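You operate a simulated robot arm through the tools that you are given. There is no shell and no other tool. Be economical: measure what you need, move in short steps, check, and stop when the job is done.

You are at the controls of a simulated robot arm. One attempt, no reset.

TASK
Shelve the gauge, cap both test valves, open the red and black levers.
Fine: brass-stem gauge on the upper steel shelf; the levers beside the header; either cap on either valve; both valves end shut; keep the carpet dry.

Only the result counts: the job must be done as asked and must still hold three seconds after the hand-in. Knocking over, shifting, dropping, spilling or breaking anything else fails it. A push-on lid holds only when it is set on centred and level and pressed home; a screw cap is set on level and turned clockwise until tight.

THE ROBOT
A 5-joint arm with a two-finger parallel gripper on a trunk, on a base that drives. Base frame: it is fixed to the floor where the robot stands at the start and does not move with it; the origin is under the middle of the robot, x ahead of it, y to its left, z up. Units: m, rad, N and s.
It reaches about 1.134 m from its shoulder. Its first joint turns from -2.601 to 2.601 rad. Places, roughly: black lever [0.6, 0.1, 0.5]; boiler switch [-0.9, -1.6, 1.1]; clear jar [0.5, -1.25, 0]; first riser knob [0.3, -1.5, 2.1]; fourth riser knob [0, -1.5, 2]; header drain lever [0.5, -0.2, 0.4]; header vent knob [0.7, -0.2, 1.3]; lower blue knob [0.6, -1.1, 0.9]; lower blue lever [0.6, -0.6, 0.4]; lower drain lever [0.6, -0.9, 0.4]; lower green lever [0.6, -1.2, 0.4]; lower left knob [0.7, -0.5, 1]; lower right knob [0.7, -0.8, 1]; lower test lever [0.5, -0.2, 0.7]; lower test spigot [0.6, -0.2, 0.7]; lower vent knob [0.6, -0.8, 0.5]. Payload 1.57 kg.
Tool frame: the origin (TCP) lies between the finger pads and is the grasp point; the fingertips stand 0.03 m ahead of it; z points along the fingers, y is the line along which they close. Largest opening 0.11 m; finger width 0.024, thickness 0.012; the body of the gripper, 0.048 by 0.112 m, starts 0.078 m behind the TCP.
Orientation is told as [roll, pitch, yaw] about the base's x, y, z axes, in that order, counted from this pose: with the fingers straight down and closing along the base's y, the tool's x points along the base's -x, its y along +y and its z along -z.

THE INTERFACE
- The arm moves only by the tool move_arm. Its argument "deltas" is one flat list of numbers, 7 for each row, row after row: the shift along the tool's x, y, z in m, then the turn, a rotation vector about the tool's x, y, z in rad, then the gripper command, from -1 (fully open) to 1 (shut), values between in proportion. In form: [tx, ty, tz, wx, wy, wz, grip, tx, ty, tz, wx, wy, wz, grip, ...]. A call has 1 to 10 rows; each row shifts and turns the commanded pose from where the row before left it, along the tool's axes as they then stand. Rows are played at 5 a second. More than 0.05 m and 0.15 rad between two rows, or a gripper value outside its range, and nothing of the call is played. Where a pose cannot be reached the arm comes as near as it can. A force on the tool above 90 N (or 10 N above the force at the start of the call, whichever is more), or a blocked arm, ends the call early, and 0.2 s more pass. Each finger travels about 0.153 m/s and halts on what it meets, pressing with about 21 N; the grip force reading is that of the motor and also rises with nothing between the fingers. The clock runs only during rows and for 0.2 s after the last one: add rows that do not move to give the fingers time. The reply holds the time, the measured pose of the TCP, the force on the tool along the base axes, the opening and the grip force, in the units named above and with some noise, with the torque about the TCP (base axes, N m) and any sound that the robot's microphone picked up.
- Cameras (640 x 400 px; columns grow to the right, rows downward): "scene" is now at [0.0233, 0.133, 1.8633]; the picture's right is [-0.49, -0.87, 0.00], its down [-0.65, 0.37, -0.67] and it looks along [0.58, -0.33, -0.75] (base axes); focal length 269 px, centre (320, 200). "wrist" rides on the gripper at [0.07, 0.016, -0.141] in the tool frame; the picture's right is [-0.23, 0.97, 0.00], its down [-0.86, -0.20, -0.48] and it looks along [-0.47, -0.11, 0.88] (tool axes); focal length 222 px, centre (320, 200). There is no depth. A picture from a camera that has moved, and an enlarged one, comes with that camera's place and axes in the base frame and with its lens.
- grab_frame(camera): a new picture of that camera. It takes no simulated time.
- lift_body(by): slides the trunk up (or, below 0, down) by that many m; the arm and the scene camera ride with it, the base frame stays. It gives what a move gives, with no picture.
- roll_base(legs): drives the robot by 1 to 6 legs, each [ahead, turn to the left] in m and rad, along the robot's own axes; the way and the turn of a leg run together, so that a leg with both is an arc; at most 1.5 m and 3.142 rad a leg. The arm and the cameras ride along, it lands a little off, and it stops where it bumps. It gives what a move gives.
- turn_head(pan, tilt): turns the head with the scene camera to pan (to the left, within 2.705 rad either way) and tilt (down, from -0.506 to 1.204), counted from straight ahead of the robot. It gives what a move gives.
- close_up(camera, box): a new picture of the part [left, top, right, bottom] of that camera's present view, enlarged. It takes no simulated time.
- close_job(): hands the job in; it is judged then, once.

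Go step by step. Nothing tells you exact positions but the pictures and the camera data: compare them with the known pose of the tool, close in by small moves and look again before you grip or let go. The budget is 120 turns and 82 pictures, counting those below and the enlarged ones. Unless the task says otherwise, let go and move clear before handing in, and close with one line.

The tools are called after ">>>" as name(argument=value, ...) on one line, values as JSON. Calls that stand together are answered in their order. move_arm: Moves the arm, as the interface text tells. Its arguments: {"type":"object","properties":{"deltas":{"type":"array"}},"required":["deltas"]} The other tools are called the same way: lift_body (by) slides the trunk up or down; roll_base (legs) drives the base; turn_head (pan, tilt) turns the head that bears the scene camera; grab_frame (camera) takes a picture; close_up (camera, box) takes an enlarged picture of a part of a camera's view; close_job () hands the job in.

At the start:

```text
t: 0.0
eef_pos: [0.624, 0.0335, 1.149]
orientation: [0.0, 0.0, -0.015]
contact_force: [1.1, 0.0, -0.1]
moment: [0.0, 0.01, 0.02]
width: 0.1101
gripper_force: 0.0
trunk travel left (down, up): [-0.883, 0.087]
robot x, y, heading: [0.0005, -0.0003, 0.0]
head pan, tilt: [-0.513, 0.843]
```

scene: 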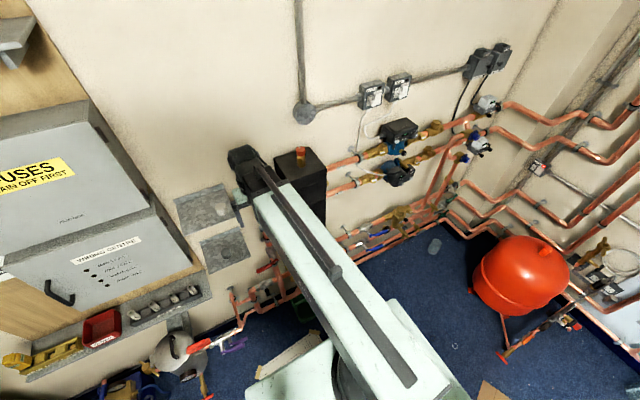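
wrist: 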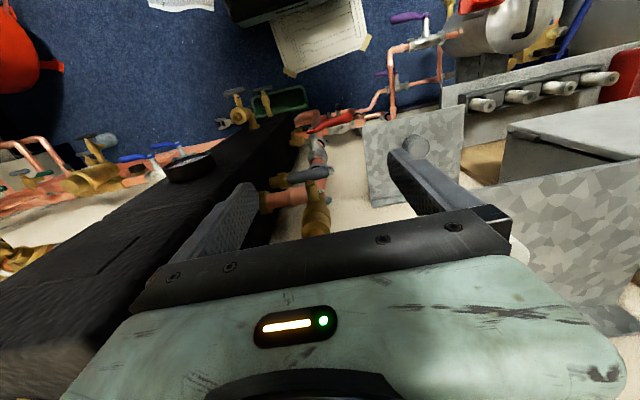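

I see a plant room with a header (black box), steel shelves on the wall, copper pipes with levers, and papers on the floor. I'll look around in more detail before moving.

>>> close_up(camera="scene", box=[160, 200, 340, 400])

>>> close_up(camera="wrist", box=[200, 0, 480, 240])

>>> close_up(camera="scene", box=[0, 200, 200, 400])

>>> close_up(camera="scene", box=[320, 60, 520, 260])

```text
2.00 times, centred on (250, 300) of scene
camera zoom: at [0.0233, 0.133, 1.8633], right [-0.49, -0.87, 0.0], down [-0.65, 0.37, -0.67], along [0.58, -0.33, -0.75], focal length 539 px, centre (460, 0)
```

zoom: 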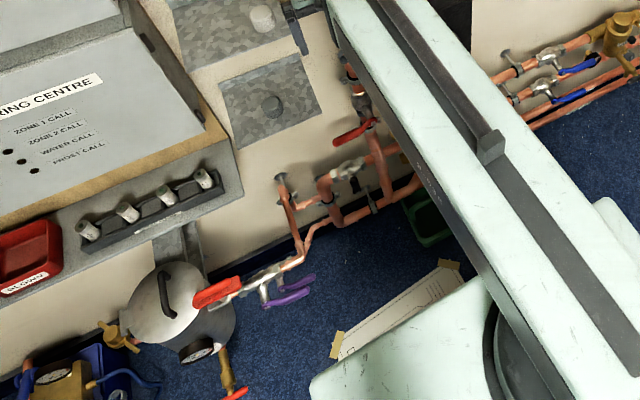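

```text
1.67 times, centred on (340, 120) of wrist
camera zoom: at [0.5547, 0.0514, 1.2906], right [0.24, 0.97, 0.0], down [0.85, -0.21, 0.48], along [0.46, -0.12, -0.88], focal length 370 px, centre (287, 333)
```

zoom: 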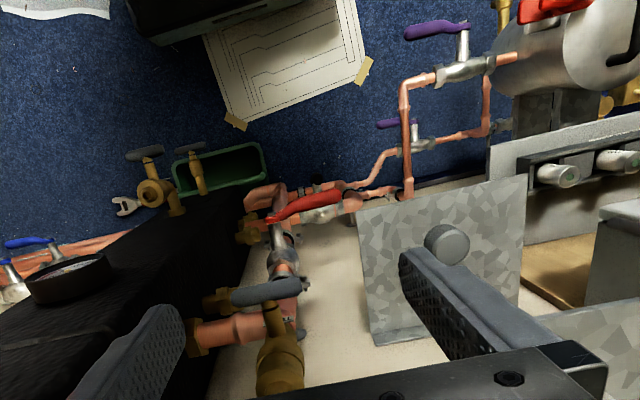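

```text
2.00 times, centred on (100, 300) of scene
camera zoom: at [0.0233, 0.133, 1.8633], right [-0.49, -0.87, 0.0], down [-0.65, 0.37, -0.67], along [0.58, -0.33, -0.75], focal length 539 px, centre (760, 0)
```

zoom: 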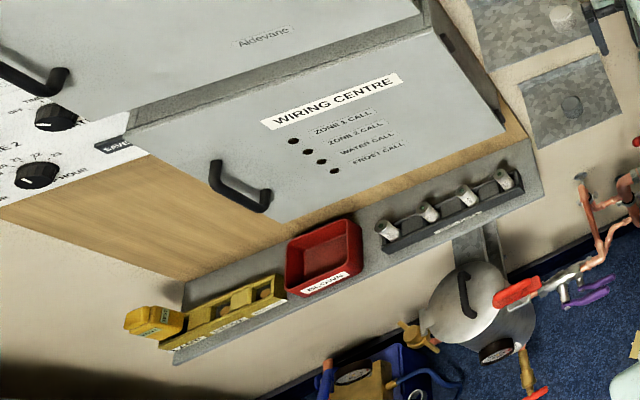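

```text
2.00 times, centred on (420, 160) of scene
camera zoom: at [0.0233, 0.133, 1.8633], right [-0.49, -0.87, 0.0], down [-0.65, 0.37, -0.67], along [0.58, -0.33, -0.75], focal length 539 px, centre (120, 280)
```

zoom: 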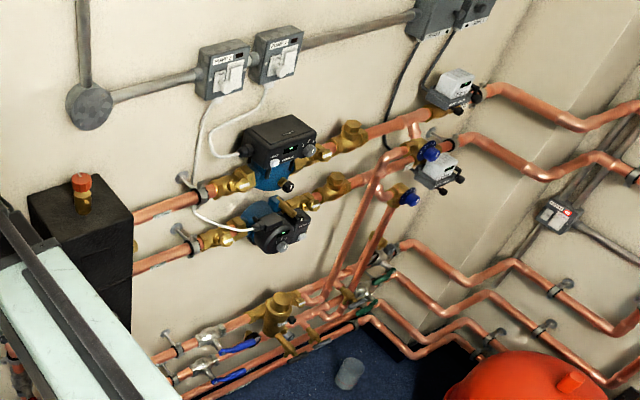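

The arm hides the header. I'll pull it back and to the left, then look again.

>>> move_arm(deltas=[0.05, 0, 0, 0, 0, 0, -1, 0.05, 0, 0, 0, 0, 0, -1, 0.05, 0, 0, 0, 0, 0, -1, 0.05, 0, 0, 0, 0, 0, -1, 0.0, 0.05, 0, 0, 0, 0, -1, 0.0, 0.05, 0, 0, 0, 0, -1, 0.0, 0.05, 0, 0, 0, 0, -1, 0.0, 0.05, 0, 0, 0, 0, -1, 0.0, 0.05, 0, 0, 0, 0, -1, 0.0, 0.05, 0, 0, 0, 0, -1])

>>> turn_head(pan=-0.25, tilt=0.95)

>>> grab_frame(camera="scene")

>>> grab_frame(camera="wrist")

```text
t: 2.2
eef_pos: [0.5748, 0.3409, 1.1495]
orientation: [0.001, -0.001, -0.016]
contact_force: [-0.3, -0.6, 0.0]
moment: [-0.01, 0.01, -0.01]
width: 0.1099
gripper_force: 0.0
out of reach, approached as far as the arm can: row 2, 3, 4
trunk travel left (down, up): [-0.883, 0.087]
robot x, y, heading: [0.0037, 0.0033, 0.001]
head pan, tilt: [-0.513, 0.843]
```

```text
t: 3.0
eef_pos: [0.5758, 0.3381, 1.1505]
orientation: [0.001, 0.0, -0.013]
contact_force: [-0.5, 0.3, 0.5]
moment: [-0.05, 0.03, 0.02]
width: 0.1099
gripper_force: 0.0
trunk travel left (down, up): [-0.883, 0.087]
robot x, y, heading: [-0.001, -0.0005, 0.001]
head pan, tilt: [-0.25, 0.949]
```

```text
75 pictures are left
camera scene: at [0.0254, 0.1535, 1.8553], right [-0.25, -0.97, 0.0], down [-0.79, 0.2, -0.58], along [0.56, -0.14, -0.81], focal length 269 px, centre (320, 200)
```

scene: 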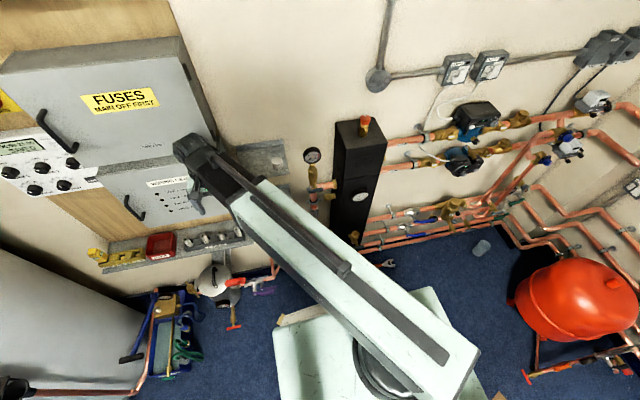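

```text
74 pictures are left
camera wrist: at [0.5052, 0.3563, 1.2906], right [0.24, 0.97, 0.0], down [0.85, -0.21, 0.48], along [0.46, -0.12, -0.88], focal length 222 px, centre (320, 200)
```

wrist: 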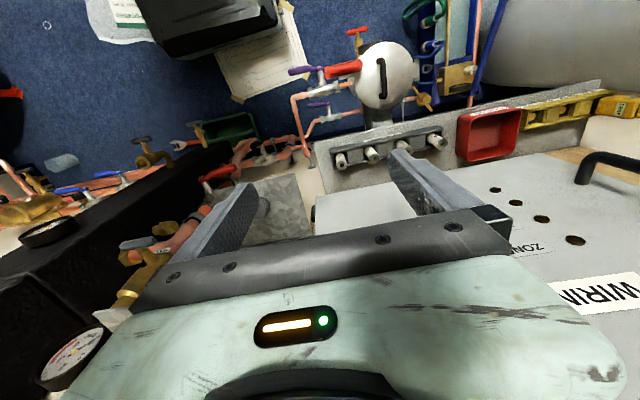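

The brass-stem gauge appears to sit on the upper test valve left of the header. I'll swing the arm further left for a clear view.

>>> move_arm(deltas=[0.035, 0.035, 0, 0, 0, 0, -1, 0.037, 0.033, 0, 0, 0, 0, -1, 0.038, 0.03, 0, 0, 0, 0, -1, 0.039, 0.028, 0, 0, 0, 0, -1, 0.04, 0.025, 0, 0, 0, 0, -1, 0.042, 0.023, 0, 0, 0, 0, -1, 0.043, 0.02, 0, 0, 0, 0, -1, 0.045, 0.015, 0, 0, 0, 0, -1, 0.047, 0.01, 0, 0, 0, 0, -1])

>>> close_up(camera="scene", box=[220, 100, 420, 300])

>>> close_up(camera="scene", box=[60, 200, 300, 400])

```text
t: 5.0
eef_pos: [0.2117, 0.5659, 1.1509]
orientation: [-0.001, 0.001, -0.015]
contact_force: [0.2, -0.3, -0.2]
moment: [0.0, 0.01, -0.03]
width: 0.11
gripper_force: 0.0
out of reach, approached as far as the arm can: row 2
trunk travel left (down, up): [-0.883, 0.087]
robot x, y, heading: [0.003, 0.002, -0.0]
head pan, tilt: [-0.25, 0.949]
```

```text
2.00 times, centred on (320, 200) of scene
camera zoom: at [0.0246, 0.1538, 1.8552], right [-0.25, -0.97, 0.0], down [-0.79, 0.2, -0.58], along [0.56, -0.14, -0.81], focal length 539 px, centre (320, 200)
```

zoom: 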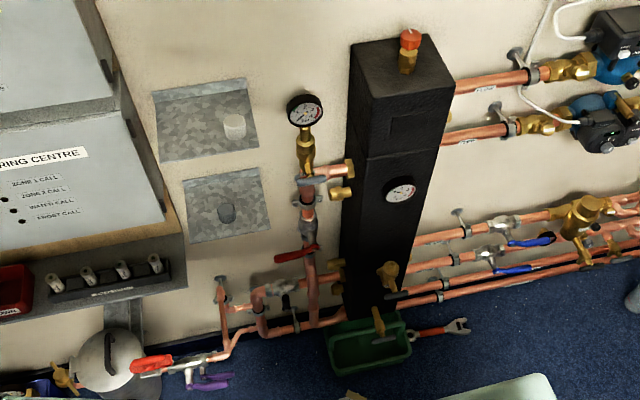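

```text
2.00 times, centred on (180, 300) of scene
camera zoom: at [0.0246, 0.1538, 1.8552], right [-0.25, -0.97, 0.0], down [-0.79, 0.2, -0.58], along [0.56, -0.14, -0.81], focal length 539 px, centre (600, 0)
```

zoom: 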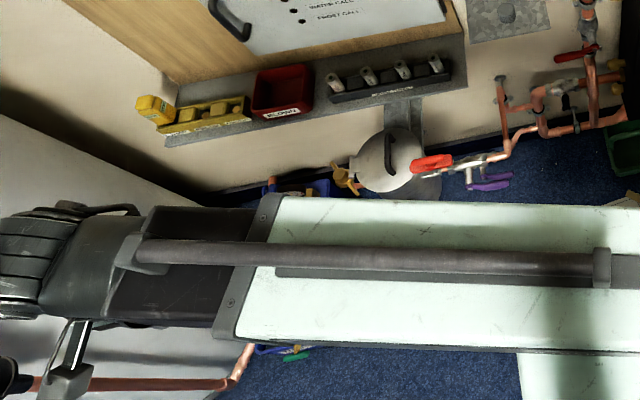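

Clear view now: the gauge on the upper test valve, two grey caps on the shelves, a red lever and a black lever. I'll zoom more on each.

>>> close_up(camera="scene", box=[288, 140, 368, 220])

>>> close_up(camera="scene", box=[260, 210, 340, 290])

>>> close_up(camera="scene", box=[320, 210, 400, 290])

>>> close_up(camera="scene", box=[230, 130, 310, 220])

```text
5.00 times, centred on (328, 180) of scene
camera zoom: at [0.0246, 0.1538, 1.8552], right [-0.25, -0.97, 0.0], down [-0.79, 0.2, -0.58], along [0.56, -0.14, -0.81], focal length 1346 px, centre (280, 300)
```

zoom: 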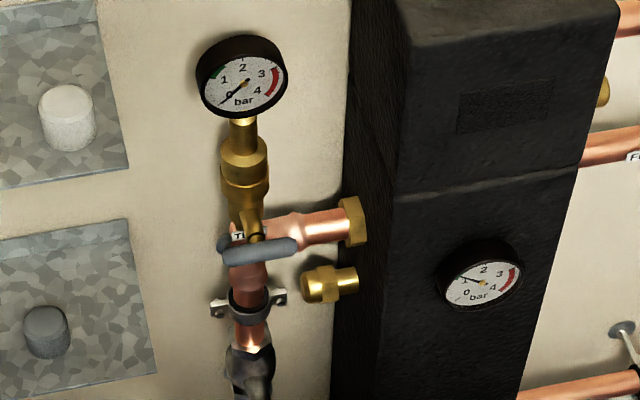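

```text
5.00 times, centred on (300, 250) of scene
camera zoom: at [0.0246, 0.1538, 1.8552], right [-0.25, -0.97, 0.0], down [-0.79, 0.2, -0.58], along [0.56, -0.14, -0.81], focal length 1346 px, centre (420, -50)
```

zoom: 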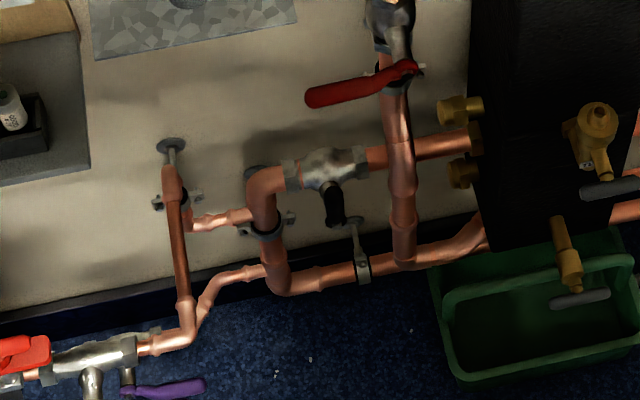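

```text
5.00 times, centred on (360, 250) of scene
camera zoom: at [0.0246, 0.1538, 1.8552], right [-0.25, -0.97, 0.0], down [-0.79, 0.2, -0.58], along [0.56, -0.14, -0.81], focal length 1346 px, centre (120, -50)
```

zoom: 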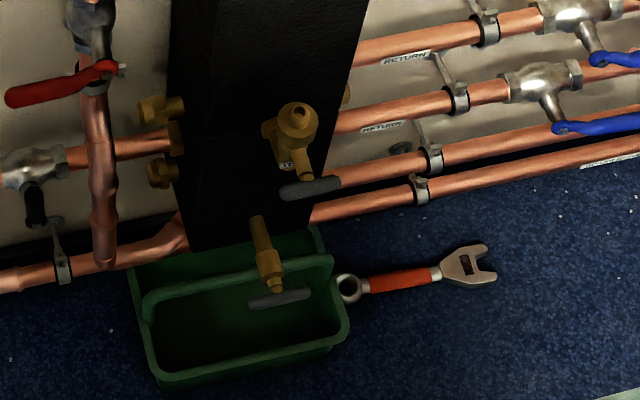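

```text
4.44 times, centred on (270, 175) of scene
camera zoom: at [0.0246, 0.1538, 1.8552], right [-0.25, -0.97, 0.0], down [-0.79, 0.2, -0.58], along [0.56, -0.14, -0.81], focal length 1197 px, centre (542, 311)
```

zoom: 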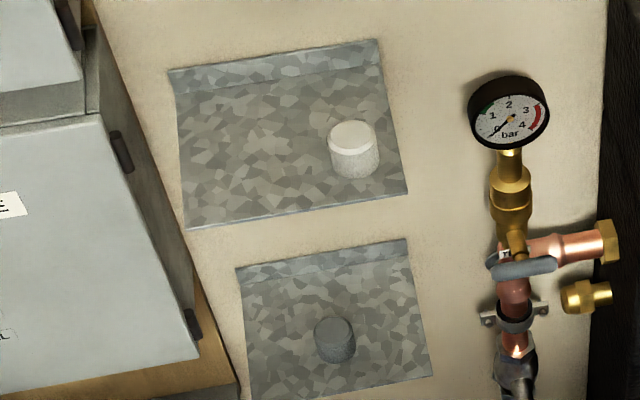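

The gauge reads 0, so the upper test valve looks shut. I want lower frontal views, so I'll first check the space behind the robot.

>>> turn_head(pan=2.7, tilt=0.8)

>>> grab_frame(camera="scene")

>>> turn_head(pan=-2.7, tilt=0.8)

>>> grab_frame(camera="scene")

```text
t: 7.5
eef_pos: [0.2132, 0.5655, 1.1484]
orientation: [-0.001, 0.0, -0.016]
contact_force: [-0.4, 0.4, 0.4]
moment: [0.03, 0.02, 0.04]
width: 0.1104
gripper_force: 0.0
trunk travel left (down, up): [-0.883, 0.087]
robot x, y, heading: [0.0002, -0.0008, 0.0]
head pan, tilt: [2.7, 0.799]
```

```text
67 pictures are left
camera scene: at [-0.1183, 0.2061, 1.8668], right [0.43, 0.9, 0.0], down [0.65, -0.31, -0.7], along [-0.63, 0.3, -0.72], focal length 269 px, centre (320, 200)
```

scene: 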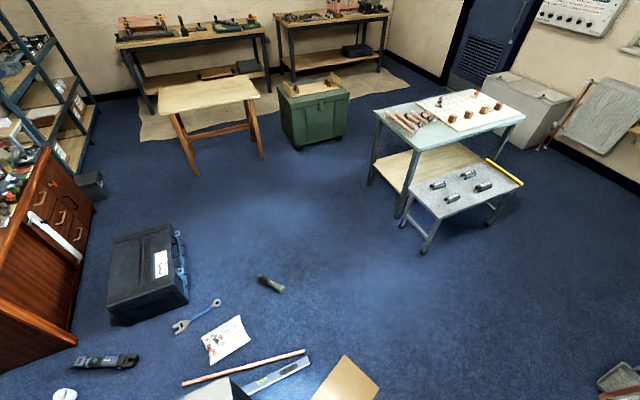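

```text
t: 11.8
eef_pos: [0.2136, 0.5661, 1.1487]
orientation: [0.0, 0.0, -0.014]
contact_force: [-0.2, 0.2, -0.3]
moment: [0.01, -0.03, -0.02]
width: 0.11
gripper_force: 0.2
trunk travel left (down, up): [-0.883, 0.087]
robot x, y, heading: [0.0011, 0.0003, 0.002]
head pan, tilt: [-2.7, 0.799]
```

```text
66 pictures are left
camera scene: at [-0.1182, 0.137, 1.8668], right [-0.43, 0.9, 0.0], down [0.65, 0.31, -0.7], along [-0.63, -0.3, -0.72], focal length 269 px, centre (320, 200)
```

scene: 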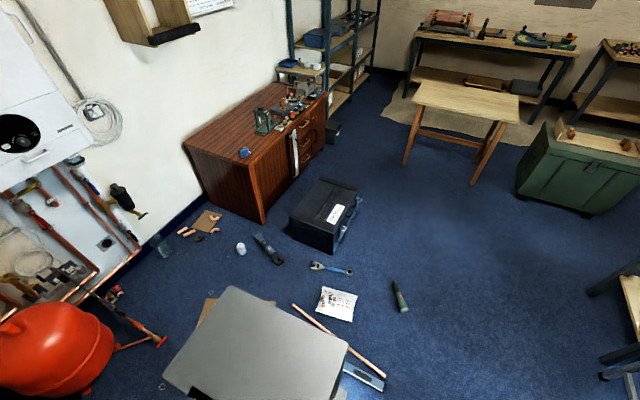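

Tools and pipe lie just behind the robot, so I won't drive back. By triangulation the gauge dial is near (0.71, 0.01, 1.15); I'll bring the arm in front and pitch it horizontal for a close look.

>>> turn_head(pan=-0.25, tilt=0.95)

>>> move_arm(deltas=[-0.047, -0.01, 0, 0, 0, 0, -1, -0.045, -0.015, 0, 0, 0, 0, -1, -0.043, -0.02, 0, 0, 0, 0, -1, -0.042, -0.023, 0, 0, 0, 0, -1, -0.04, -0.025, 0, 0, 0, 0, -1, -0.039, -0.028, 0, 0, 0, 0, -1, -0.038, -0.03, 0, 0, 0, 0, -1, -0.037, -0.033, 0, 0, 0, 0, -1, -0.035, -0.035, 0, 0, 0, 0, -1, 0, -0.05, 0, 0, 0, 0, -1])

>>> move_arm(deltas=[0, -0.05, 0, 0, 0, 0, -1, 0, -0.05, 0, 0, 0, 0, -1, 0, -0.05, 0, 0, 0, 0, -1, 0, -0.03, 0, 0, 0, 0, -1, 0, 0, 0, 0, -0.14, 0, -1, 0, 0, 0, 0, -0.14, 0, -1, 0, 0, 0, 0, -0.14, 0, -1])

```text
t: 14.0
eef_pos: [0.2124, 0.5665, 1.1495]
orientation: [0.001, 0.001, -0.015]
contact_force: [-0.6, 0.3, 0.7]
moment: [0.01, -0.01, 0.0]
width: 0.1102
gripper_force: 0.1
trunk travel left (down, up): [-0.883, 0.087]
robot x, y, heading: [0.004, 0.0019, -0.002]
head pan, tilt: [-0.25, 0.949]
```

```text
t: 16.2
eef_pos: [0.5754, 0.2916, 1.1508]
orientation: [0.0, 0.0, -0.013]
contact_force: [0.2, -0.5, -0.1]
moment: [0.0, 0.01, 0.0]
width: 0.11
gripper_force: 0.0
trunk travel left (down, up): [-0.883, 0.087]
robot x, y, heading: [-0.0005, -0.0023, 0.006]
head pan, tilt: [-0.25, 0.949]
```

```text
t: 17.8
eef_pos: [0.6292, 0.1259, 1.1626]
orientation: [-0.013, -0.319, 0.002]
contact_force: [-8.9, 5.2, -5.0]
moment: [-0.08, 0.11, 0.62]
width: 0.1101
gripper_force: 0.2
out of reach, approached as far as the arm can: row 5, 6, 7
trunk travel left (down, up): [-0.883, 0.087]
robot x, y, heading: [0.0001, 0.0025, 0.001]
head pan, tilt: [-0.25, 0.949]
stopped in row 7: the force on the tool passed its limit at 120 N (the readings are from after the stop); the commanded pose is now the measured one
```

Contact with something, likely the shelf edge. I'll look before moving.

>>> grab_frame(camera="scene")

>>> grab_frame(camera="wrist")

```text
65 pictures are left
camera scene: at [0.0247, 0.1536, 1.8556], right [-0.25, -0.97, 0.0], down [-0.79, 0.2, -0.58], along [0.56, -0.14, -0.81], focal length 269 px, centre (320, 200)
```

scene: 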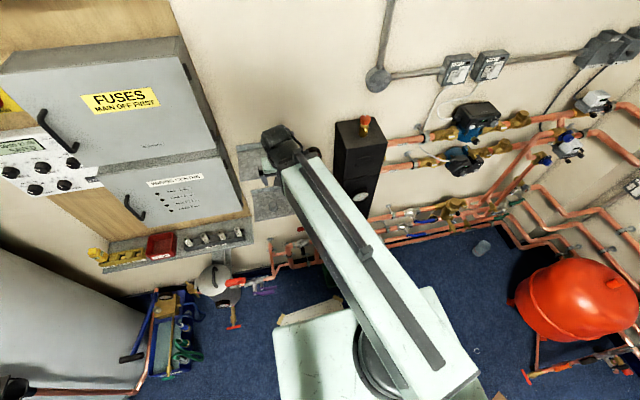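

```text
64 pictures are left
camera wrist: at [0.5182, 0.1444, 1.2738], right [0.22, 0.97, 0.06], down [0.66, -0.19, 0.73], along [0.72, -0.12, -0.69], focal length 222 px, centre (320, 200)
```

wrist: 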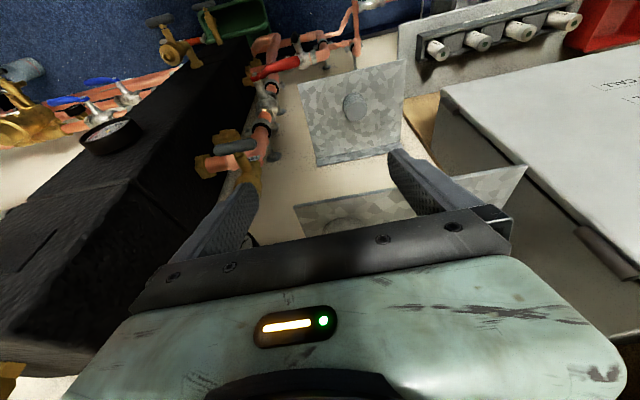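

The gripper touched the upper shelf area. I'll lift straight up with the trunk, then back off.

>>> lift_body(by=0.08)

>>> close_up(camera="wrist", box=[180, 60, 500, 260])

```text
t: 18.2
eef_pos: [0.6254, 0.1241, 1.1754]
orientation: [-0.021, -0.307, 0.007]
contact_force: [0.0, -0.1, 0.6]
moment: [0.04, -0.01, -0.06]
width: 0.11
gripper_force: 0.0
trunk travel left (down, up): [-0.896, 0.074]
robot x, y, heading: [-0.001, 0.0007, 0.002]
head pan, tilt: [-0.25, 0.949]
stopped: the force on the tool passed its limit at 151 N (the readings are from after the stop); the commanded pose is now the measured one
```

```text
2.00 times, centred on (340, 160) of wrist
camera zoom: at [0.5152, 0.1427, 1.288], right [0.22, 0.98, 0.05], down [0.67, -0.18, 0.72], along [0.71, -0.12, -0.69], focal length 444 px, centre (280, 280)
```

zoom: 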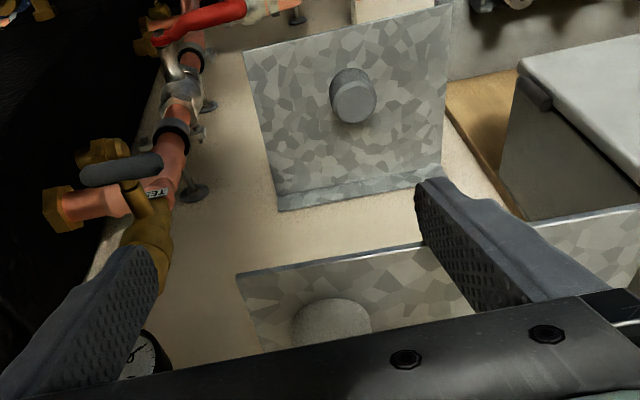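

Force is now zero, so whatever it touched is free. I'll test a small upward move.

>>> move_arm(deltas=[-0.004, 0, -0.012, 0, 0, 0, -1, -0.006, 0, -0.019, 0, 0, 0, -1, -0.006, 0, -0.019, 0, 0, 0, -1, 0, 0, 0, 0, 0, 0, -1])

>>> grab_frame(camera="wrist")

```text
t: 19.2
eef_pos: [0.6258, 0.1258, 1.1741]
orientation: [-0.022, -0.307, 0.007]
contact_force: [-0.5, 0.3, -0.1]
moment: [-0.01, 0.04, 0.03]
width: 0.1099
gripper_force: 0.1
out of reach, approached as far as the arm can: row 1, 2, 3
trunk travel left (down, up): [-0.896, 0.074]
robot x, y, heading: [0.001, -0.0002, -0.0]
head pan, tilt: [-0.25, 0.949]
```

```text
62 pictures are left
camera wrist: at [0.516, 0.1437, 1.2867], right [0.22, 0.98, 0.05], down [0.67, -0.18, 0.72], along [0.71, -0.12, -0.7], focal length 222 px, centre (320, 200)
```

wrist: 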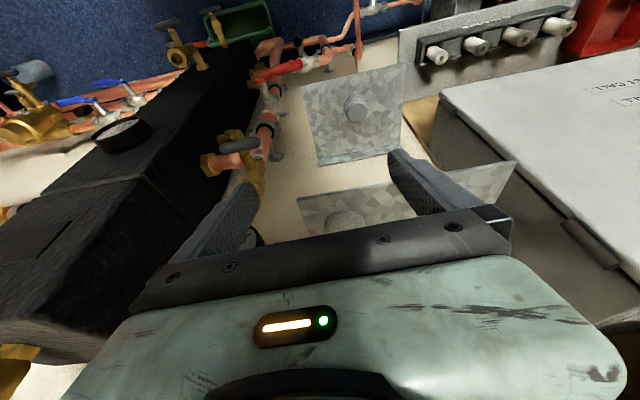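

The finger tip had caught the shelf's front edge; it is clear now. More room between arm and wall would help, so I'll check how much space is directly behind the base.

>>> turn_head(pan=2.7, tilt=1.2)

>>> grab_frame(camera="scene")

```text
t: 21.8
eef_pos: [0.6254, 0.1259, 1.1745]
orientation: [-0.02, -0.306, 0.007]
contact_force: [0.0, -0.2, -0.1]
moment: [0.03, 0.02, 0.01]
width: 0.1099
gripper_force: 0.1
trunk travel left (down, up): [-0.896, 0.074]
robot x, y, heading: [-0.0011, -0.0021, -0.002]
head pan, tilt: [2.7, 1.201]
```

```text
61 pictures are left
camera scene: at [-0.0961, 0.1954, 1.852], right [0.43, 0.9, 0.0], down [0.84, -0.4, -0.36], along [-0.33, 0.15, -0.93], focal length 269 px, centre (320, 200)
```

scene: 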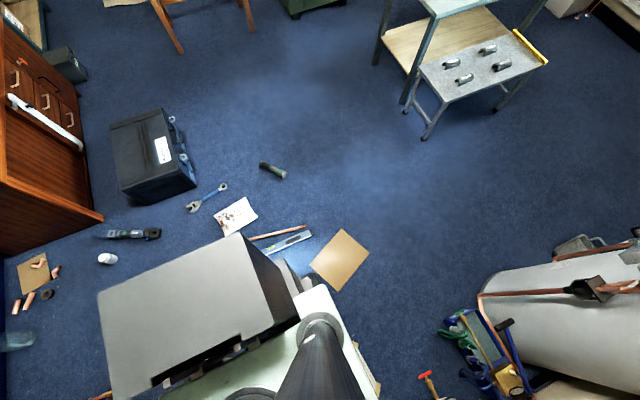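

The base has about 0.2 m of free floor behind; only the flat cardboard to the rear-left is close. I'll reverse 0.1 m on a slight arc away from it.

>>> roll_base(legs=[[-0.1, 0.08]])

>>> turn_head(pan=-0.4, tilt=0.85)

>>> grab_frame(camera="scene")

```text
t: 22.9
eef_pos: [0.5103, 0.1706, 1.1747]
orientation: [-0.022, -0.3, 0.087]
contact_force: [-0.2, -0.3, 0.9]
moment: [0.02, -0.05, 0.01]
width: 0.1103
gripper_force: 0.1
trunk travel left (down, up): [-0.896, 0.074]
robot x, y, heading: [-0.1039, -0.0008, 0.074]
head pan, tilt: [2.7, 1.201]
```

```text
t: 25.6
eef_pos: [0.5119, 0.172, 1.1739]
orientation: [-0.021, -0.297, 0.087]
contact_force: [-0.3, -0.7, 0.4]
moment: [0.0, 0.01, -0.02]
width: 0.1102
gripper_force: 0.0
trunk travel left (down, up): [-0.896, 0.074]
robot x, y, heading: [-0.1074, -0.0044, 0.082]
head pan, tilt: [-0.4, 0.85]
```

```text
60 pictures are left
camera scene: at [-0.0874, 0.1413, 1.8757], right [-0.32, -0.95, 0.0], down [-0.71, 0.24, -0.66], along [0.63, -0.21, -0.75], focal length 269 px, centre (320, 200)
```

scene: 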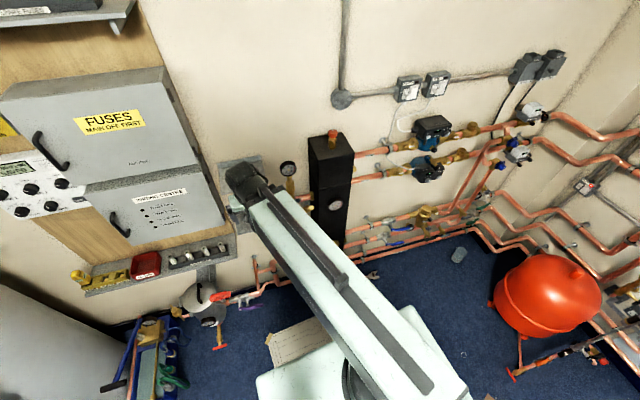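

Base backed off well. Now raise the trunk, then bring the arm across in front of the gauge.

>>> lift_body(by=0.07)

>>> move_arm(deltas=[0, -0.04, 0, 0, 0, 0.03, -1, 0, -0.04, 0, 0, 0, 0.03, -1, 0, -0.04, 0, 0, 0, 0.03, -1, 0, -0.04, 0, 0, 0, 0, -1, 0, 0, 0.02, 0, -0.1, 0, -1, 0, 0, 0.02, 0, -0.1, 0, -1, 0, 0, 0, 0, -0.1, 0, -1])

```text
t: 26.7
eef_pos: [0.5132, 0.1721, 1.2443]
orientation: [-0.023, -0.298, 0.086]
contact_force: [0.3, 0.1, -0.2]
moment: [0.0, 0.01, 0.02]
width: 0.1098
gripper_force: 0.0
trunk travel left (down, up): [-0.966, 0.004]
robot x, y, heading: [-0.1004, 0.0014, 0.077]
head pan, tilt: [-0.4, 0.85]
```

```text
t: 28.3
eef_pos: [0.6047, 0.0168, 1.2744]
orientation: [0.005, -0.598, -0.009]
contact_force: [-0.1, -0.2, 0.6]
moment: [0.0, -0.02, 0.01]
width: 0.1099
gripper_force: 0.1
out of reach, approached as far as the arm can: row 1, 2, 3, 4, 5, 6, 7
trunk travel left (down, up): [-0.966, 0.004]
robot x, y, heading: [-0.1062, 0.0034, 0.081]
head pan, tilt: [-0.4, 0.85]
```

TCP is above and in front of the gauge. Now down in front of it and pitch further.

>>> move_arm(deltas=[0.0226, 0, 0.033, 0, 0, 0, -1, 0.0226, 0, 0.033, 0, 0, 0, -1, 0.0226, 0, 0.033, 0, 0, 0, -1, 0.0113, 0, 0.0165, 0, -0.1, 0, -1, 0, 0, 0, 0, -0.1, 0, -1, 0, 0, 0, 0, -0.1, 0, -1])

>>> grab_frame(camera="wrist")

>>> close_up(camera="scene", box=[200, 120, 360, 260])

```text
t: 29.7
eef_pos: [0.6563, 0.0187, 1.3229]
orientation: [0.007, -0.899, -0.01]
contact_force: [-0.2, -0.3, -0.1]
moment: [0.04, 0.01, -0.01]
width: 0.1098
gripper_force: 0.0
out of reach, approached as far as the arm can: row 1, 2, 3, 4, 5, 6
trunk travel left (down, up): [-0.966, 0.004]
robot x, y, heading: [-0.1028, -0.0027, 0.075]
head pan, tilt: [-0.4, 0.85]
```

```text
59 pictures are left
camera wrist: at [0.5019, 0.0364, 1.3555], right [0.15, 0.97, 0.18], down [0.16, -0.2, 0.97], along [0.98, -0.11, -0.18], focal length 222 px, centre (320, 200)
```

wrist: 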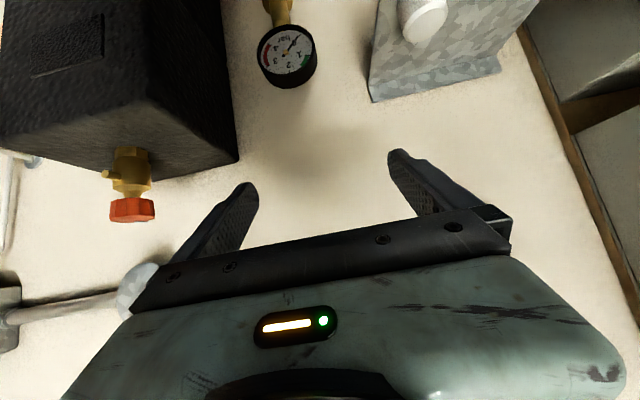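

```text
2.86 times, centred on (280, 190) of scene
camera zoom: at [-0.0874, 0.1412, 1.9457], right [-0.32, -0.95, 0.0], down [-0.71, 0.24, -0.66], along [0.63, -0.21, -0.75], focal length 769 px, centre (434, 229)
```

zoom: 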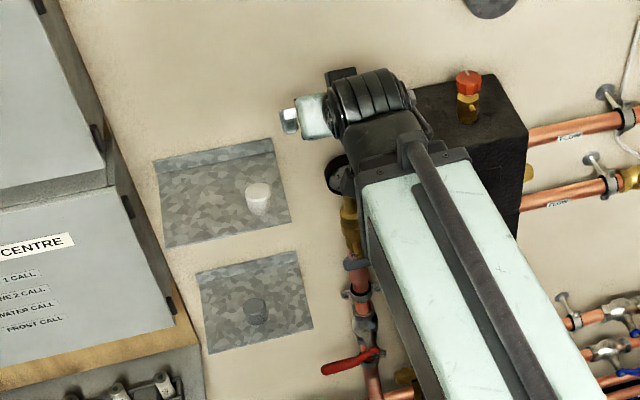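

The wrist joint sits at its folding corner, so I should use the trunk for height: pitch to horizontal up here, then lower the trunk so the open fingers straddle the gauge stem.

>>> move_arm(deltas=[-0.025, 0, 0, 0, -0.13, 0, -1, -0.03, 0, 0, 0, -0.13, 0, -1, -0.035, 0, 0, 0, -0.13, 0, -1, -0.035, 0, 0, 0, -0.13, 0, -1, -0.035, 0, 0, 0, -0.13, 0, -1, 0, -0.01, 0, 0, 0, 0, -1])

```text
t: 31.1
eef_pos: [0.7167, 0.0078, 1.465]
orientation: [0.206, -1.546, -0.21]
contact_force: [0.4, 0.1, 0.2]
moment: [0.0, -0.01, 0.01]
width: 0.11
gripper_force: 0.1
out of reach, approached as far as the arm can: row 1, 5, 6
trunk travel left (down, up): [-0.966, 0.004]
robot x, y, heading: [-0.1042, -0.0049, 0.077]
head pan, tilt: [-0.4, 0.85]
```

Tool is horizontal above the gauge. Lower the trunk partway and check alignment.

>>> lift_body(by=-0.24)

>>> grab_frame(camera="wrist")

>>> close_up(camera="scene", box=[220, 60, 380, 160])

```text
t: 33.6
eef_pos: [0.7148, 0.0061, 1.2255]
orientation: [0.186, -1.546, -0.194]
contact_force: [-0.2, -0.1, 0.4]
moment: [0.0, 0.0, 0.01]
width: 0.1101
gripper_force: 0.1
trunk travel left (down, up): [-0.726, 0.244]
robot x, y, heading: [-0.1045, 0.0012, 0.079]
head pan, tilt: [-0.4, 0.85]
```

```text
57 pictures are left
camera wrist: at [0.5723, 0.0248, 1.1582], right [0.01, 0.97, 0.23], down [-0.46, -0.2, 0.87], along [0.89, -0.12, 0.44], focal length 222 px, centre (320, 200)
```

wrist: 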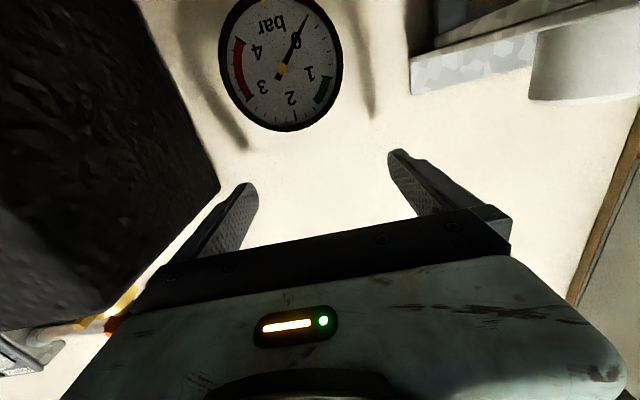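

```text
4.00 times, centred on (300, 110) of scene
camera zoom: at [-0.0874, 0.1412, 1.7057], right [-0.32, -0.95, 0.0], down [-0.71, 0.24, -0.66], along [0.63, -0.21, -0.75], focal length 1077 px, centre (400, 560)
```

zoom: 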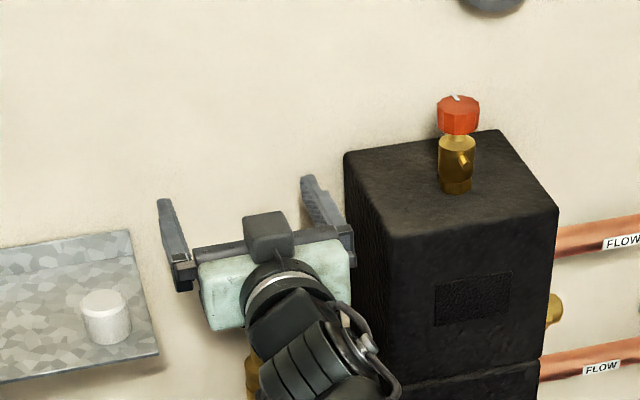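

Gauge is centred between the fingers (y≈0.006). Lower onto the stem height.

>>> lift_body(by=-0.12)

>>> grab_frame(camera="wrist")

```text
t: 35.1
eef_pos: [0.7156, 0.0058, 1.1053]
orientation: [0.186, -1.546, -0.193]
contact_force: [0.0, 0.1, 0.3]
moment: [0.03, 0.0, 0.0]
width: 0.1099
gripper_force: 0.1
trunk travel left (down, up): [-0.606, 0.364]
robot x, y, heading: [-0.1005, 0.0004, 0.079]
head pan, tilt: [-0.4, 0.85]
```

```text
55 pictures are left
camera wrist: at [0.5723, 0.0248, 1.0382], right [0.01, 0.97, 0.23], down [-0.46, -0.2, 0.87], along [0.89, -0.12, 0.44], focal length 222 px, centre (320, 200)
```

wrist: 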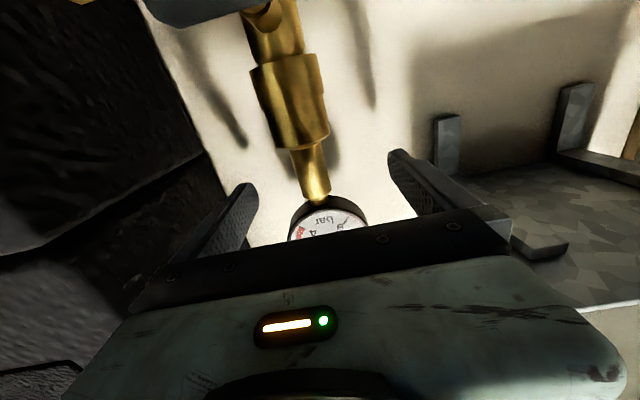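

The stem spans z≈1.067–1.106. Lower 17 mm and close on it.

>>> lift_body(by=-0.017)

>>> move_arm(deltas=[0, 0, 0, 0, 0, 0, 0, 0, 0, 0, 0, 0, 0, 0.5, 0, 0, 0, 0, 0, 0, 1, 0, 0, 0, 0, 0, 0, 1, 0, 0, 0, 0, 0, 0, 1])

>>> grab_frame(camera="wrist")

```text
t: 35.7
eef_pos: [0.7161, 0.0076, 1.0882]
orientation: [0.187, -1.548, -0.192]
contact_force: [0.5, 0.0, -0.1]
moment: [0.0, 0.04, 0.0]
width: 0.1099
gripper_force: 0.1
trunk travel left (down, up): [-0.589, 0.381]
robot x, y, heading: [-0.101, -0.0047, 0.075]
head pan, tilt: [-0.4, 0.85]
```

```text
t: 36.9
eef_pos: [0.7151, 0.0069, 1.0878]
orientation: [0.189, -1.546, -0.196]
contact_force: [0.0, -1.7, 0.9]
moment: [-0.07, -0.07, -0.07]
width: 0.0208
gripper_force: 21.2
trunk travel left (down, up): [-0.589, 0.381]
robot x, y, heading: [-0.1029, 0.0013, 0.075]
head pan, tilt: [-0.4, 0.85]
```

```text
54 pictures are left
camera wrist: at [0.5723, 0.0247, 1.0212], right [0.01, 0.97, 0.23], down [-0.46, -0.2, 0.87], along [0.89, -0.12, 0.44], focal length 222 px, centre (320, 200)
```

wrist: 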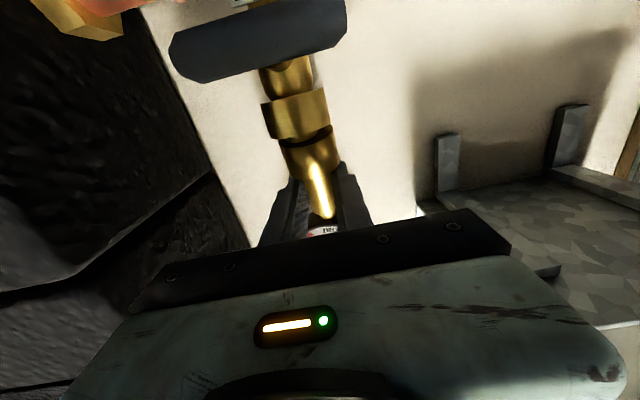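

Gripped (21 mm). Test whether the gauge lifts straight out with a small lift.

>>> lift_body(by=0.015)

>>> grab_frame(camera="wrist")

```text
t: 37.6
eef_pos: [0.7157, 0.0074, 1.1025]
orientation: [0.184, -1.545, -0.189]
contact_force: [0.0, 0.1, -3.0]
moment: [-0.02, 0.06, -0.01]
width: 0.0209
gripper_force: 21.0
trunk travel left (down, up): [-0.604, 0.366]
robot x, y, heading: [-0.1039, 0.0003, 0.082]
head pan, tilt: [-0.4, 0.85]
```

```text
53 pictures are left
camera wrist: at [0.5726, 0.0249, 1.036], right [0.01, 0.97, 0.23], down [-0.46, -0.2, 0.87], along [0.89, -0.12, 0.44], focal length 222 px, centre (320, 200)
```

wrist: 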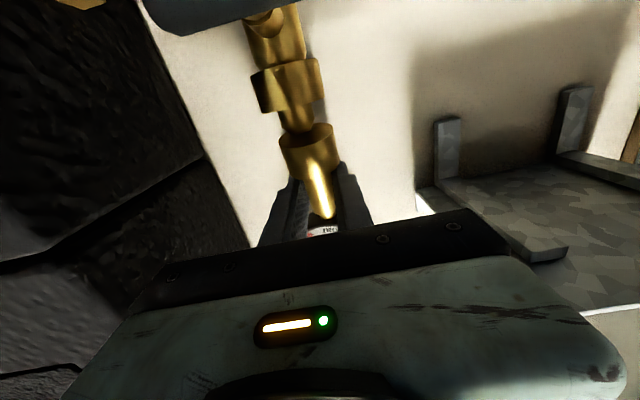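

The gauge lifts out cleanly with its brass collar, no leak. Lift higher, then pitch the tool to vertical so the dial faces up.

>>> lift_body(by=0.22)

>>> move_arm(deltas=[0, 0, -0.01, 0, 0.14, 0, 1, 0, 0, 0, 0, 0.14, 0, 1, 0, 0, 0, 0, 0.14, 0, 1, 0, 0, 0, 0, 0.14, 0, 1, 0, 0, 0, 0, 0.14, 0, 1, 0, 0, 0, 0, 0.14, 0, 1, 0, 0, 0, 0, 0.14, 0, 1, 0, 0, 0, 0, 0.14, 0, 1, 0, 0, 0, 0, 0.14, 0, 1, 0, 0, 0, 0, 0.14, 0, 1])

```text
t: 39.9
eef_pos: [0.7163, 0.0066, 1.3234]
orientation: [0.18, -1.546, -0.184]
contact_force: [0.5, 0.2, -2.5]
moment: [-0.01, 0.01, 0.05]
width: 0.0213
gripper_force: 20.8
trunk travel left (down, up): [-0.824, 0.146]
robot x, y, heading: [-0.1016, -0.002, 0.081]
head pan, tilt: [-0.4, 0.85]
```

```text
t: 42.1
eef_pos: [0.7066, 0.0074, 1.0933]
orientation: [0.005, -0.144, -0.006]
contact_force: [-4.0, -0.1, -1.4]
moment: [0.04, -0.19, 0.04]
width: 0.0213
gripper_force: 21.2
out of reach, approached as far as the arm can: row 1, 2, 3, 4, 5, 6, 7, 8, 9, 10
trunk travel left (down, up): [-0.824, 0.146]
robot x, y, heading: [-0.1053, -0.0024, 0.075]
head pan, tilt: [-0.4, 0.85]
```

The wrist stayed low and the gauge swung down near the valve; I'll raise the trunk straight away and check.

>>> lift_body(by=0.14)

>>> grab_frame(camera="wrist")

>>> close_up(camera="scene", box=[200, 100, 360, 260])

```text
t: 43.8
eef_pos: [0.7063, 0.0071, 1.2336]
orientation: [0.005, -0.146, -0.006]
contact_force: [-3.5, 0.4, -1.7]
moment: [-0.02, -0.19, -0.02]
width: 0.021
gripper_force: 21.9
trunk travel left (down, up): [-0.964, 0.006]
robot x, y, heading: [-0.1046, -0.0009, 0.073]
head pan, tilt: [-0.4, 0.85]
```

```text
52 pictures are left
camera wrist: at [0.6171, 0.0237, 1.3625], right [0.23, 0.97, 0.04], down [0.77, -0.21, 0.6], along [0.59, -0.11, -0.8], focal length 222 px, centre (320, 200)
```

wrist: 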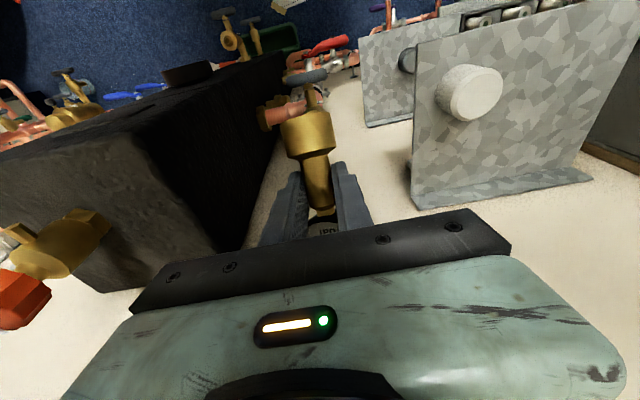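

```text
2.50 times, centred on (280, 180) of scene
camera zoom: at [-0.0877, 0.1412, 1.9437], right [-0.32, -0.95, 0.0], down [-0.71, 0.24, -0.66], along [0.63, -0.21, -0.75], focal length 673 px, centre (420, 250)
```

zoom: 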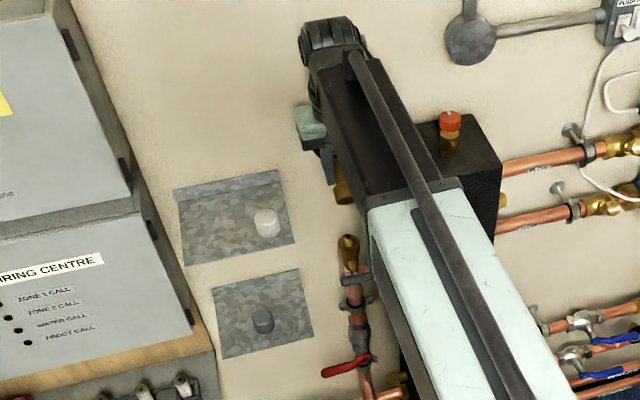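

Gauge is held with the dial up; the -x force suggests the dial rim touches the wall. Back off a little in x and see if the force vanishes.

>>> move_arm(deltas=[0.015, 0, 0, 0, 0, 0, 1, 0.015, 0, 0, 0, 0, 0, 1, 0, 0, 0, 0, 0.07, 0, 1, 0, 0, 0, 0, 0.06, 0, 1])

```text
t: 44.8
eef_pos: [0.6781, 0.0065, 1.2303]
orientation: [0.006, -0.015, -0.004]
contact_force: [-0.7, 0.1, -3.5]
moment: [0.02, 0.01, 0.0]
width: 0.0212
gripper_force: 20.8
out of reach, approached as far as the arm can: row 2
trunk travel left (down, up): [-0.964, 0.006]
robot x, y, heading: [-0.1041, -0.0029, 0.08]
head pan, tilt: [-0.4, 0.85]
```

The force is now just the gauge's weight, so the dial had only touched the wall (wall ≈ 0.80). Next I bring it around in front of the shelf, clear of the cap, to y≈0.205.

>>> move_arm(deltas=[0.03, 0, 0, 0, 0, 0, 1, 0.025, 0, 0, 0, 0, 0, 1, 0, 0.04, 0, 0, 0, -0.05, 1, 0, 0.04, 0, 0, 0, -0.05, 1, 0, 0.04, 0, 0, 0, -0.05, 1, 0, 0.04, 0, 0, 0, -0.05, 1, 0, 0.04, 0, 0, 0, -0.05, 1, 0, 0, 0, 0, 0, 0, 1])

>>> grab_frame(camera="wrist")

>>> close_up(camera="scene", box=[200, 100, 360, 260])

```text
t: 46.6
eef_pos: [0.6033, 0.2067, 1.2301]
orientation: [0.0, -0.017, 0.245]
contact_force: [0.5, 0.0, -2.5]
moment: [-0.02, 0.05, -0.03]
width: 0.0207
gripper_force: 21.2
trunk travel left (down, up): [-0.964, 0.006]
robot x, y, heading: [-0.1026, -0.0045, 0.077]
head pan, tilt: [-0.4, 0.85]
```

```text
50 pictures are left
camera wrist: at [0.5283, 0.2063, 1.3701], right [-0.02, 1.0, 0.0], down [0.87, 0.01, 0.49], along [0.49, 0.01, -0.87], focal length 222 px, centre (320, 200)
```

wrist: 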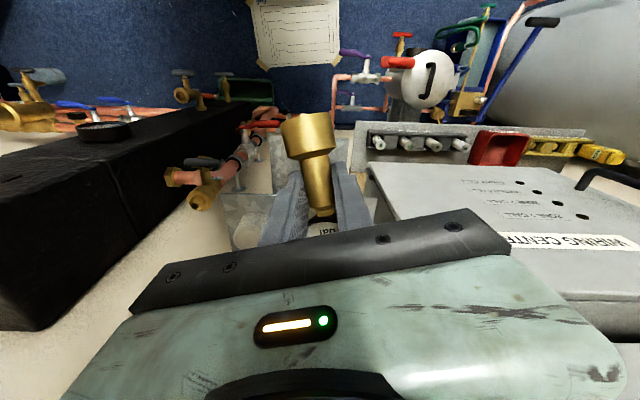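

```text
2.50 times, centred on (280, 180) of scene
camera zoom: at [-0.0869, 0.1412, 1.9437], right [-0.32, -0.95, 0.0], down [-0.71, 0.24, -0.66], along [0.63, -0.21, -0.75], focal length 673 px, centre (420, 250)
```

zoom: 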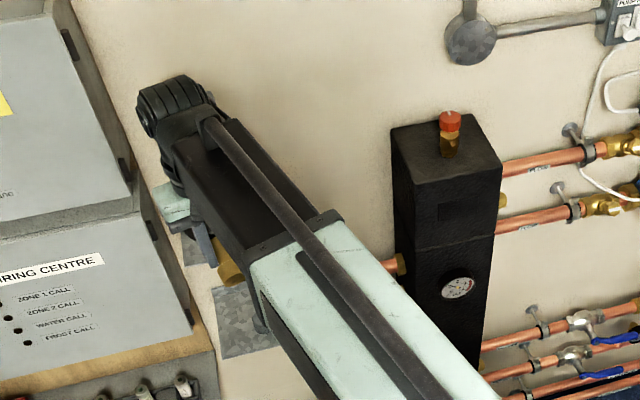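

The wiring-centre box edge is near (0.65, 0.29); I'll keep y≈0.195. Move in over the shelf, still high.

>>> move_arm(deltas=[-0.0283, -0.0105, 0, 0, 0, 0, 1, -0.0283, -0.0105, 0, 0, 0, 0, 1, -0.0283, -0.0105, 0, 0, 0, 0, 1, 0, 0, 0, 0, 0, 0, 1])

>>> grab_frame(camera="wrist")

```text
t: 47.6
eef_pos: [0.693, 0.1964, 1.2307]
orientation: [0.0, -0.018, 0.243]
contact_force: [-0.4, -0.8, -2.2]
moment: [0.03, 0.02, 0.0]
width: 0.0209
gripper_force: 20.8
out of reach, approached as far as the arm can: row 3
trunk travel left (down, up): [-0.964, 0.006]
robot x, y, heading: [-0.1053, -0.003, 0.077]
head pan, tilt: [-0.4, 0.85]
```

```text
48 pictures are left
camera wrist: at [0.6187, 0.1951, 1.3703], right [-0.02, 1.0, 0.0], down [0.87, 0.01, 0.49], along [0.49, 0.01, -0.87], focal length 222 px, centre (320, 200)
```

wrist: 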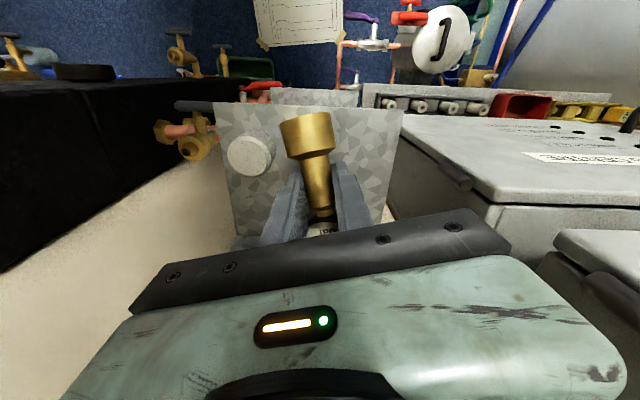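

Gauge is over the shelf's free area (front edge x≈0.644). Lower until the fingertips nearly touch.

>>> move_arm(deltas=[0, 0, 0.02, 0, 0, 0, 1, 0, 0, 0.015, 0, 0, 0, 1, 0, 0, 0.01, 0, 0, 0, 1, 0, 0, 0.006, 0, 0, 0, 1, 0, 0, 0, 0, 0, 0, 1])

>>> grab_frame(camera="wrist")

```text
t: 48.8
eef_pos: [0.6939, 0.197, 1.23]
orientation: [0.0, -0.017, 0.243]
contact_force: [0.7, -0.4, -3.9]
moment: [-0.04, 0.02, 0.06]
width: 0.0212
gripper_force: 21.4
out of reach, approached as far as the arm can: row 1, 2, 3, 4
trunk travel left (down, up): [-0.964, 0.006]
robot x, y, heading: [-0.1016, 0.0012, 0.074]
head pan, tilt: [-0.4, 0.85]
```

```text
47 pictures are left
camera wrist: at [0.6189, 0.1953, 1.3701], right [-0.02, 1.0, 0.0], down [0.87, 0.01, 0.49], along [0.49, 0.01, -0.87], focal length 222 px, centre (320, 200)
```

wrist: 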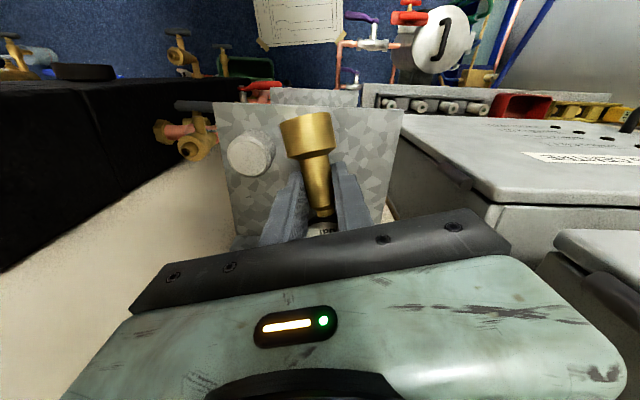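

The arm can't go lower here, so I use the trunk for the descent.

>>> lift_body(by=-0.045)

>>> grab_frame(camera="wrist")

```text
t: 49.6
eef_pos: [0.6925, 0.1963, 1.1909]
orientation: [0.0, -0.025, 0.243]
contact_force: [30.9, 7.9, 86.2]
moment: [-0.07, 0.06, 0.0]
width: 0.0212
gripper_force: 21.0
trunk travel left (down, up): [-0.919, 0.051]
robot x, y, heading: [-0.1014, 0.0012, 0.073]
head pan, tilt: [-0.4, 0.85]
```

```text
46 pictures are left
camera wrist: at [0.6157, 0.1945, 1.3291], right [-0.02, 1.0, 0.01], down [0.87, 0.01, 0.5], along [0.5, 0.01, -0.87], focal length 222 px, centre (320, 200)
```

wrist: 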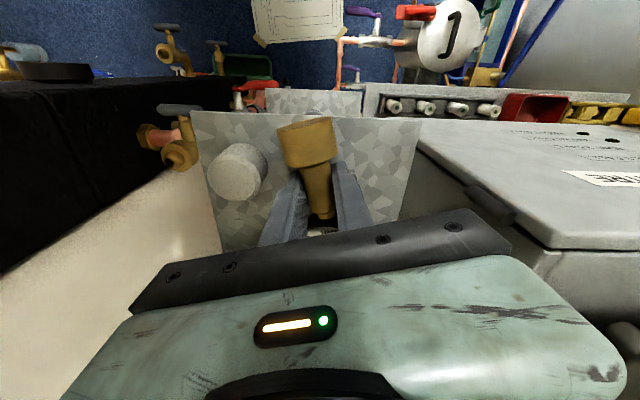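

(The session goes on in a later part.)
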